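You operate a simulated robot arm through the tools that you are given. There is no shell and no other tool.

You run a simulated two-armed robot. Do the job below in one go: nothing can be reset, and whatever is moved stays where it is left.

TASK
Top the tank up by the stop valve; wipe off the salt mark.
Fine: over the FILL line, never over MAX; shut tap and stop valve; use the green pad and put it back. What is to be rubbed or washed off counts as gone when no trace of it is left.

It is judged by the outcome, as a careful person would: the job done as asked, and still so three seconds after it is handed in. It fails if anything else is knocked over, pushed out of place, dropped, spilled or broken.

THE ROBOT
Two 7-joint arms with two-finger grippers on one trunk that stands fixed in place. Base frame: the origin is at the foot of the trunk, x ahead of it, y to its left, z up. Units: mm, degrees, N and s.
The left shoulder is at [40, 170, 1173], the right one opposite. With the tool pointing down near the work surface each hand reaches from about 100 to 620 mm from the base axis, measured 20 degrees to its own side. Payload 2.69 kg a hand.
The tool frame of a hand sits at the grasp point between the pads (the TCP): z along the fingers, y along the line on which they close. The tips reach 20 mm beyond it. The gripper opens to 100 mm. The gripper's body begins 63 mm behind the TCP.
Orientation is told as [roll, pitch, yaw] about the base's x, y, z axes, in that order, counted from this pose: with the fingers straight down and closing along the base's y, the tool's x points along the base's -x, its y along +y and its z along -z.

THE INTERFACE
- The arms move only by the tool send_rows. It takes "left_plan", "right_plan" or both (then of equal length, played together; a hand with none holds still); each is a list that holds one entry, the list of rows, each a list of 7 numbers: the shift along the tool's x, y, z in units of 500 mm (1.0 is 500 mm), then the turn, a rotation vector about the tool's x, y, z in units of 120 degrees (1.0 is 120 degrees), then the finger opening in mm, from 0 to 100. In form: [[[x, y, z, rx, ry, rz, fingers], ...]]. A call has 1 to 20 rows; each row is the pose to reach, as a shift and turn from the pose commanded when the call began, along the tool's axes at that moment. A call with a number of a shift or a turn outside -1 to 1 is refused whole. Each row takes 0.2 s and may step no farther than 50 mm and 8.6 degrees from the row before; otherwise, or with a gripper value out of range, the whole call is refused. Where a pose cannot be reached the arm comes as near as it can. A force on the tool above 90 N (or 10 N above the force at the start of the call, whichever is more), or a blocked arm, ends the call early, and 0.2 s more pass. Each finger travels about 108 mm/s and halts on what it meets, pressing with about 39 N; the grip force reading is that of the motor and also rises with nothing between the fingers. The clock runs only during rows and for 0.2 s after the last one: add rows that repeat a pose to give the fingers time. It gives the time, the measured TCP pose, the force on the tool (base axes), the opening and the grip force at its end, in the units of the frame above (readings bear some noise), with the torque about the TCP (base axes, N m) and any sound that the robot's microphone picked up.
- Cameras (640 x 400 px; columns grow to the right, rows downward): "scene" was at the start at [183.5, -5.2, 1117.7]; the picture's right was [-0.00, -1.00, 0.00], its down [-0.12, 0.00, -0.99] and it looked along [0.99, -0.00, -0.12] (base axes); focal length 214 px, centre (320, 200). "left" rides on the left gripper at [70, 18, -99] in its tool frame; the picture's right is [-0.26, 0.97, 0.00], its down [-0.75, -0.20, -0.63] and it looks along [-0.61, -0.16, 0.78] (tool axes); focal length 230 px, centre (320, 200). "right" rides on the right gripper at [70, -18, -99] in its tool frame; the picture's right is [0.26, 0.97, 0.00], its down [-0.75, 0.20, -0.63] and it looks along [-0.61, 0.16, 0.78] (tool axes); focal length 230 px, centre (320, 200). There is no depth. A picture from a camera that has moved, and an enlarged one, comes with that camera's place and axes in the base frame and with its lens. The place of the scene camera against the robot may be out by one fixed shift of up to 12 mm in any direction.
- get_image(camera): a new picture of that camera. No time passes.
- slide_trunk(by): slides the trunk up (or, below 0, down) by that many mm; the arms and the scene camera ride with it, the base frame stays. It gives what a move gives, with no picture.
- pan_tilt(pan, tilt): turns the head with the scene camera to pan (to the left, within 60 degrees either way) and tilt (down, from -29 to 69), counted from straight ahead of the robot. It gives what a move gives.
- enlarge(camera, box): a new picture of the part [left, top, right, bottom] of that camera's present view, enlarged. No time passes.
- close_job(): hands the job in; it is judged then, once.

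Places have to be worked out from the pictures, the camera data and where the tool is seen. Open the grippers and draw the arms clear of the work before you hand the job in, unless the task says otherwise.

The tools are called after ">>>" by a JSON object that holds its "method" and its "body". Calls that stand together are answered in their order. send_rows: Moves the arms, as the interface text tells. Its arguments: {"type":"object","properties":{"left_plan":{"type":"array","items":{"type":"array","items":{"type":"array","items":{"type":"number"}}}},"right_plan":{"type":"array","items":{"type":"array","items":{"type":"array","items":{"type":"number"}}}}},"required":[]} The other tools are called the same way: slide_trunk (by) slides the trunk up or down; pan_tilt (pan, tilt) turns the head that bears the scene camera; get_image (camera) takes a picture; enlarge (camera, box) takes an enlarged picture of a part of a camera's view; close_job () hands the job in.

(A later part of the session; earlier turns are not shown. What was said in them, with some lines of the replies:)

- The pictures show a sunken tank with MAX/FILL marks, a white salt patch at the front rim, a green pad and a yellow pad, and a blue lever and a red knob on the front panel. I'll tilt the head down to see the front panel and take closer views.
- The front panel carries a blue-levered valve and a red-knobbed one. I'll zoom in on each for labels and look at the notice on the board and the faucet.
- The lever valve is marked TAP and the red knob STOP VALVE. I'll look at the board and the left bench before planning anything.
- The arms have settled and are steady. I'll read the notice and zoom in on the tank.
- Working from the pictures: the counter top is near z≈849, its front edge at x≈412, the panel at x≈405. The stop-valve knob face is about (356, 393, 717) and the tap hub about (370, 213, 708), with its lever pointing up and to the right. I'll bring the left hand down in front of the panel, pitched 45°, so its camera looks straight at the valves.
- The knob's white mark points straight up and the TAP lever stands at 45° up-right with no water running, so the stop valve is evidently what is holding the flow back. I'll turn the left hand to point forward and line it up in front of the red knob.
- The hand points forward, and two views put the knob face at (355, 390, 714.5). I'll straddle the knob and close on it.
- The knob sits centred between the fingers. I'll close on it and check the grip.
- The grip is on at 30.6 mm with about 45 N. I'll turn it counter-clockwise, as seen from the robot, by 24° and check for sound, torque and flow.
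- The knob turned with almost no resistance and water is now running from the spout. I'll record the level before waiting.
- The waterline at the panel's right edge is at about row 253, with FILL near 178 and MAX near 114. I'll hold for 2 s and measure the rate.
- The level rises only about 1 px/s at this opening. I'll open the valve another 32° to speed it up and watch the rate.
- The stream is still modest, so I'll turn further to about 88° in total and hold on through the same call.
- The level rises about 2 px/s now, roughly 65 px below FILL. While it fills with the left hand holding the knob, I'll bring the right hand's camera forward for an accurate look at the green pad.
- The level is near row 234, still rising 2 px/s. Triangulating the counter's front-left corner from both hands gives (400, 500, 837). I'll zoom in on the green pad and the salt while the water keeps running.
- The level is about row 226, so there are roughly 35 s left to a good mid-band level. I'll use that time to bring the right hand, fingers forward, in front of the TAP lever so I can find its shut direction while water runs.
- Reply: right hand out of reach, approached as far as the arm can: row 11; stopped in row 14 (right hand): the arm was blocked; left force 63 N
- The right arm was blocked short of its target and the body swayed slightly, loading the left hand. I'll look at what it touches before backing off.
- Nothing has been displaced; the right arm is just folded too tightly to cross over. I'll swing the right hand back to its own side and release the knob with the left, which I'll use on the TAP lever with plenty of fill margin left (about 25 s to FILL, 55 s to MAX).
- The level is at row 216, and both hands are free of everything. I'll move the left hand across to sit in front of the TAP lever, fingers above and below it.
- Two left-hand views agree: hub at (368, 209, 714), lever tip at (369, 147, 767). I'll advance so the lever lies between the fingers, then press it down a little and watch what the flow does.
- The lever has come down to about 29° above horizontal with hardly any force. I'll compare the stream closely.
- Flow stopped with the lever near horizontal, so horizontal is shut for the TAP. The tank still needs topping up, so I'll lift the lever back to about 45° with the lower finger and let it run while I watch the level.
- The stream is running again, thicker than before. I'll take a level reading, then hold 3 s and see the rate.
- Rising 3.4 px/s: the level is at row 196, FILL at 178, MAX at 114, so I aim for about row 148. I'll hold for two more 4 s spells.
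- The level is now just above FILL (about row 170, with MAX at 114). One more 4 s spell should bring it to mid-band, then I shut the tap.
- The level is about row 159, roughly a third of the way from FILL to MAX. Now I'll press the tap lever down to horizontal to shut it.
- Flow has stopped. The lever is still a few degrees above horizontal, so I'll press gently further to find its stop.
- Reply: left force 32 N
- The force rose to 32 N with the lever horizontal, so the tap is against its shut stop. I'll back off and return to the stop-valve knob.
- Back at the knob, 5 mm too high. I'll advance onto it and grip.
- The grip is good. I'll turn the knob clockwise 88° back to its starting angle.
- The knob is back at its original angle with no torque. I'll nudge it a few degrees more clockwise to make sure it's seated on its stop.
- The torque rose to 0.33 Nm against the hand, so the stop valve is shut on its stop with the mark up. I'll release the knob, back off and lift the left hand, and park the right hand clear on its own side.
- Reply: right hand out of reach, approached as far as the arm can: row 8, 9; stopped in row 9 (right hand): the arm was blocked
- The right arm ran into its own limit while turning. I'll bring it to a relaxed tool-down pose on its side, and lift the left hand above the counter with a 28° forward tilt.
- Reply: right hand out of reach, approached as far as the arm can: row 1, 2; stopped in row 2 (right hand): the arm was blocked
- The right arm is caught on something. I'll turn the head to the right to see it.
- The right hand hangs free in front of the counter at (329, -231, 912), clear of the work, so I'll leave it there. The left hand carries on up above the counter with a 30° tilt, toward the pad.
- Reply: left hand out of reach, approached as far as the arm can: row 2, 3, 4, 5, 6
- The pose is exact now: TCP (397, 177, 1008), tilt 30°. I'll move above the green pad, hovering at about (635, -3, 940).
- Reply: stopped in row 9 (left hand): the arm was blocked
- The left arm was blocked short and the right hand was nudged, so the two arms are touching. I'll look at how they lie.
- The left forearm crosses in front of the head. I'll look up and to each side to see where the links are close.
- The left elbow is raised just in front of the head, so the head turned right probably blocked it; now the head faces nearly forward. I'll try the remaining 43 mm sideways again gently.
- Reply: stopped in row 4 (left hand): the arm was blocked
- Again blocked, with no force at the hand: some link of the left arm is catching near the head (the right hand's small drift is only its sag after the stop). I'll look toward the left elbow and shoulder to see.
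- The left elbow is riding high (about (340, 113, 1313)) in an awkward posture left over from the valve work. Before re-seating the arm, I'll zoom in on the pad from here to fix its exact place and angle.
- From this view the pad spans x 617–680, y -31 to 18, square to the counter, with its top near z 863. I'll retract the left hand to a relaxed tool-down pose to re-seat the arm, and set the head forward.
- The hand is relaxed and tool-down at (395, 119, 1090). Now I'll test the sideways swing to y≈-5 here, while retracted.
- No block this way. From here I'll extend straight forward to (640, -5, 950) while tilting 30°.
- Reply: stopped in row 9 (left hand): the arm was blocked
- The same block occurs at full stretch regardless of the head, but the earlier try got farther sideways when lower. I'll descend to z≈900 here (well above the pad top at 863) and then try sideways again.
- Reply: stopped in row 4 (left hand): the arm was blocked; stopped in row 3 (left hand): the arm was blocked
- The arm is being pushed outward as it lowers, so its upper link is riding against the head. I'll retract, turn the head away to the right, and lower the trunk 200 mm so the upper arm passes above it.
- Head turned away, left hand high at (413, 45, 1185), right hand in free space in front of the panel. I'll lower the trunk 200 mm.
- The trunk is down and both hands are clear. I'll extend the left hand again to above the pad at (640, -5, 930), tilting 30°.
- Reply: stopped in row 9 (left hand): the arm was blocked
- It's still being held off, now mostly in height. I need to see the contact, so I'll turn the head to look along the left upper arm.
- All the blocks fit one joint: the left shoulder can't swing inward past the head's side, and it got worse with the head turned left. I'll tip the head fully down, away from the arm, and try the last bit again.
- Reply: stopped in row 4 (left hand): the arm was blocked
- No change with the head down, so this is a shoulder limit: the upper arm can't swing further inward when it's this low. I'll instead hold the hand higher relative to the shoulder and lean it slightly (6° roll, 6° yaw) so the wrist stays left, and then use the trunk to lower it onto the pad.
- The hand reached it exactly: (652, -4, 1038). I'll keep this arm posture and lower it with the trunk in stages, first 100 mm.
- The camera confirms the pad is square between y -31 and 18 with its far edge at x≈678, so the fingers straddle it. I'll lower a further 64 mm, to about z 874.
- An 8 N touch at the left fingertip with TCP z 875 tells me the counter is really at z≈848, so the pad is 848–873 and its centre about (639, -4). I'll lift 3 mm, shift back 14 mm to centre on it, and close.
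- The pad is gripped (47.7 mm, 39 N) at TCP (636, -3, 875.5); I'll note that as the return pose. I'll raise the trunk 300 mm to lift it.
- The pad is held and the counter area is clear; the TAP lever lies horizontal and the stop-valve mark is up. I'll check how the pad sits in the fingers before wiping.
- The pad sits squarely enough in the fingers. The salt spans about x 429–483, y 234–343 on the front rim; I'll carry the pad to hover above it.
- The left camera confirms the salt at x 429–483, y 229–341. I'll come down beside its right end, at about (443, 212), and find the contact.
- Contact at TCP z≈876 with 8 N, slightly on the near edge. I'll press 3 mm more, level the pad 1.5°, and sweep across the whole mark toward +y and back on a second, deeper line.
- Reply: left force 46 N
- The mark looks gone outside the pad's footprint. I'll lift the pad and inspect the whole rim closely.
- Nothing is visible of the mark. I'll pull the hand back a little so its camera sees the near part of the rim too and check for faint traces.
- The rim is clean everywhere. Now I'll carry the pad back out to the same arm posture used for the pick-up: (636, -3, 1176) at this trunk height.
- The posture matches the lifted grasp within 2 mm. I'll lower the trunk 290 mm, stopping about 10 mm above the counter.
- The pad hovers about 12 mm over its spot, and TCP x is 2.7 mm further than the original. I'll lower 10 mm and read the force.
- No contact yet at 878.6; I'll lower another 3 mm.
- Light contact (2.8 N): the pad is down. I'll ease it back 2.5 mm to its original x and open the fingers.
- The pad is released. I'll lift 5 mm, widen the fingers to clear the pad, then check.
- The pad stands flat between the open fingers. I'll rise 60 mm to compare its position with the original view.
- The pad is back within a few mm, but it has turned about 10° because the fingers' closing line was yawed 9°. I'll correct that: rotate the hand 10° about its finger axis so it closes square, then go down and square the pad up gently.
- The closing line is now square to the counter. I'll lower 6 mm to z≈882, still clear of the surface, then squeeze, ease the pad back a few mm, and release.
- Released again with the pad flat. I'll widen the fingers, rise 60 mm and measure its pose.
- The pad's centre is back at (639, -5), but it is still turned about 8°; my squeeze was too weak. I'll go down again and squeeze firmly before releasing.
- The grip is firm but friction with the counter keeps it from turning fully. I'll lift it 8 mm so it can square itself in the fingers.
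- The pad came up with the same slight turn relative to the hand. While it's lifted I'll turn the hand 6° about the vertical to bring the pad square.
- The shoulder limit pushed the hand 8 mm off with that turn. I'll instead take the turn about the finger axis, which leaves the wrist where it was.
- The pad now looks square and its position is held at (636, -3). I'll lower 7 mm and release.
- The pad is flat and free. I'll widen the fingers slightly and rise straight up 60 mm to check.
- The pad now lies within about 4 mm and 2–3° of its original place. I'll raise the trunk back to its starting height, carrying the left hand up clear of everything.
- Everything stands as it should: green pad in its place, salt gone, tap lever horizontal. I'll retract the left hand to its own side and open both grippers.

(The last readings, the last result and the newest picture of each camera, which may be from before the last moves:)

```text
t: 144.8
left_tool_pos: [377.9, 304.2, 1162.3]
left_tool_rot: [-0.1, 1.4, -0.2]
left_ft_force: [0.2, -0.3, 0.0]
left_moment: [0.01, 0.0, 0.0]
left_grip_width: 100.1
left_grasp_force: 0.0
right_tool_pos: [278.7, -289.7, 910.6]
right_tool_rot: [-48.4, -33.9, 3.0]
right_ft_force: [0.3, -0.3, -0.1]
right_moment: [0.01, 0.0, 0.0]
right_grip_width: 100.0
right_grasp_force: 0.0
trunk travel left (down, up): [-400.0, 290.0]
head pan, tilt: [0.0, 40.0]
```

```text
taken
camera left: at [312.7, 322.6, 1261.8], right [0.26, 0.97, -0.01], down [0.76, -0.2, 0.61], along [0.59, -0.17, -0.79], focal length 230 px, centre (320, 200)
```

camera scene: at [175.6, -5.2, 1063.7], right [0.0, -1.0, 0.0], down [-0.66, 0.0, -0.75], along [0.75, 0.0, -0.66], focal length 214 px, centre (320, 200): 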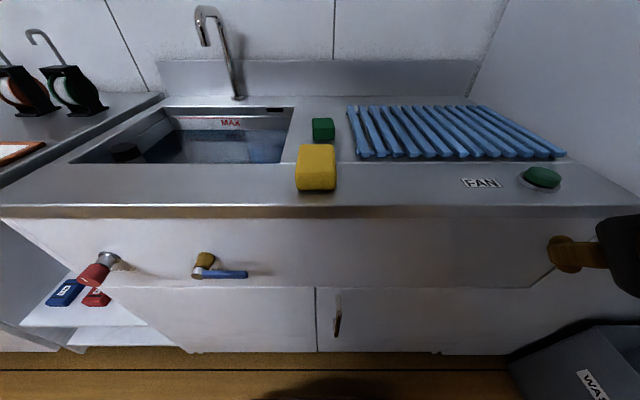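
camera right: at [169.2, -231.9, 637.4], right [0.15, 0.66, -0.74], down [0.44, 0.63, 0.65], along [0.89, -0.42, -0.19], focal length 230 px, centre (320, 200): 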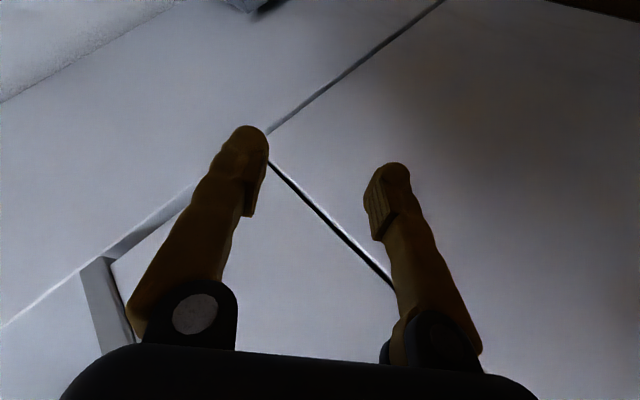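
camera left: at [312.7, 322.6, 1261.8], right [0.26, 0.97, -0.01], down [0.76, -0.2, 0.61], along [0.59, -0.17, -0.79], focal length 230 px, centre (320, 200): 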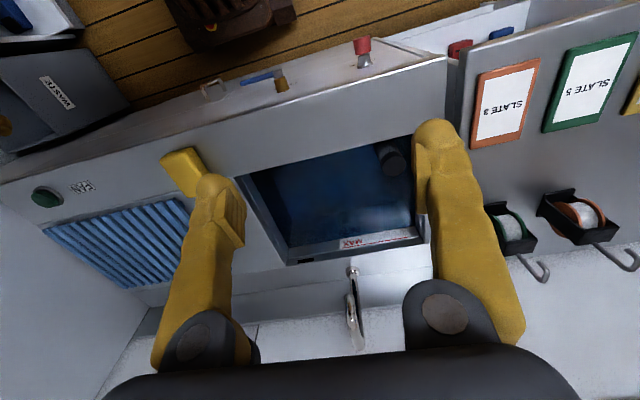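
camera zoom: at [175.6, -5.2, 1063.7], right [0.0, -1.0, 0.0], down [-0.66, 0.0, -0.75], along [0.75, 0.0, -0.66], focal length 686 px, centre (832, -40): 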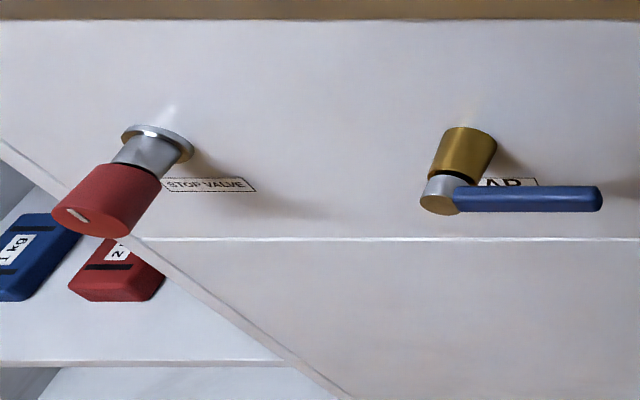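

All looks in order. As a last check I'll use the same view as before to compare the water level and the rim.

>>> {"method": "pan_tilt", "body": {"pan": 35, "tilt": 20}}

>>> {"method": "enlarge", "body": {"camera": "scene", "box": [240, 140, 480, 290]}}

>>> {"method": "get_image", "body": {"camera": "scene"}}

```text
t: 145.8
left_tool_pos: [378.9, 302.9, 1161.8]
left_tool_rot: [0.0, 1.2, -0.2]
left_ft_force: [-0.7, -0.3, -0.1]
left_moment: [-0.01, 0.0, 0.02]
left_grip_width: 100.1
left_grasp_force: 0.1
right_tool_pos: [277.8, -289.4, 910.4]
right_tool_rot: [-48.7, -33.9, 3.0]
right_ft_force: [0.8, -1.0, -1.1]
right_moment: [0.03, 0.02, -0.03]
right_grip_width: 100.1
right_grasp_force: 0.0
trunk travel left (down, up): [-400.0, 290.0]
head pan, tilt: [35.0, 20.0]
```

```text
2.67 times, centred on (360, 215) of scene
camera zoom: at [167.1, 48.2, 1095.3], right [0.57, -0.82, -0.01], down [-0.3, -0.2, -0.93], along [0.76, 0.54, -0.36], focal length 572 px, centre (213, 160)
```

zoom: 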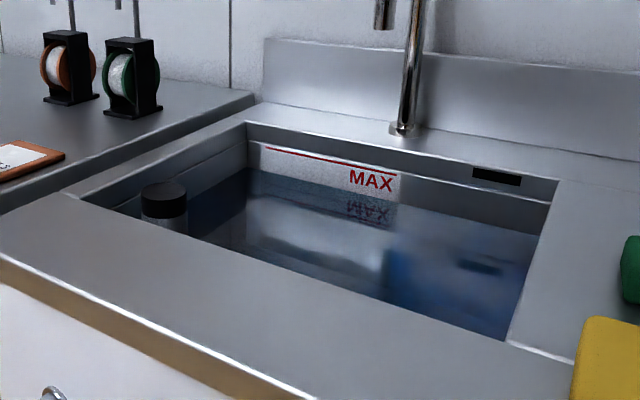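

```text
taken
camera scene: at [167.1, 48.2, 1095.3], right [0.57, -0.82, -0.01], down [-0.3, -0.2, -0.93], along [0.76, 0.54, -0.36], focal length 214 px, centre (320, 200)
```

scene: 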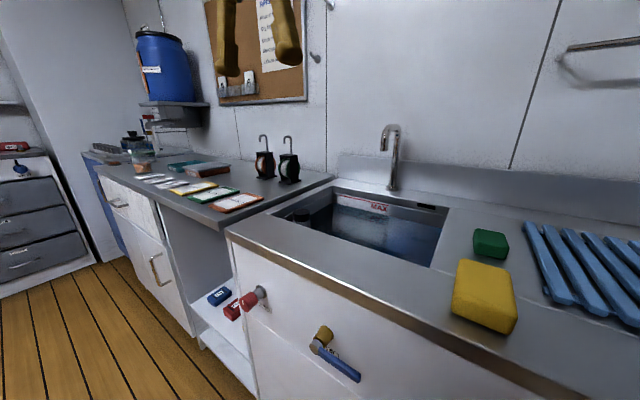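

The level holds steady, above FILL (now submerged) and below MAX. The spout is dry, both valves are shut, the rim has no trace of salt, the green pad is back in its place, and both arms are clear with open grippers. I'm handing the job in.

>>> {"method": "close_job", "body": {}}

```text
The job is handed in.
```

I topped up the tank, wiped off the salt mark and handed the job in.

- **Water:** The level is above the FILL line and below MAX, and it held steady afterwards. I opened the stop valve for the water. The flow was cut off at the tap lever, before the stop valve was closed.
- **Tap and stop valve:** Both are shut against their stops, and the spout is dry.
- **Salt mark:** I wiped the front rim with the green pad and could see no trace left in close-up pictures.
- **Green pad:** It is back within about 4 mm and 2–3° of where it was. When I first set it down it sat about 10° askew, so I picked it up and set it straight.
- **Arms:** Both grippers are open. The left hand is well above the counter and the right hand hangs in front of it, clear of the work.

The arms were blocked several times while reaching across, but nothing in the scene was knocked over, moved or spilled.
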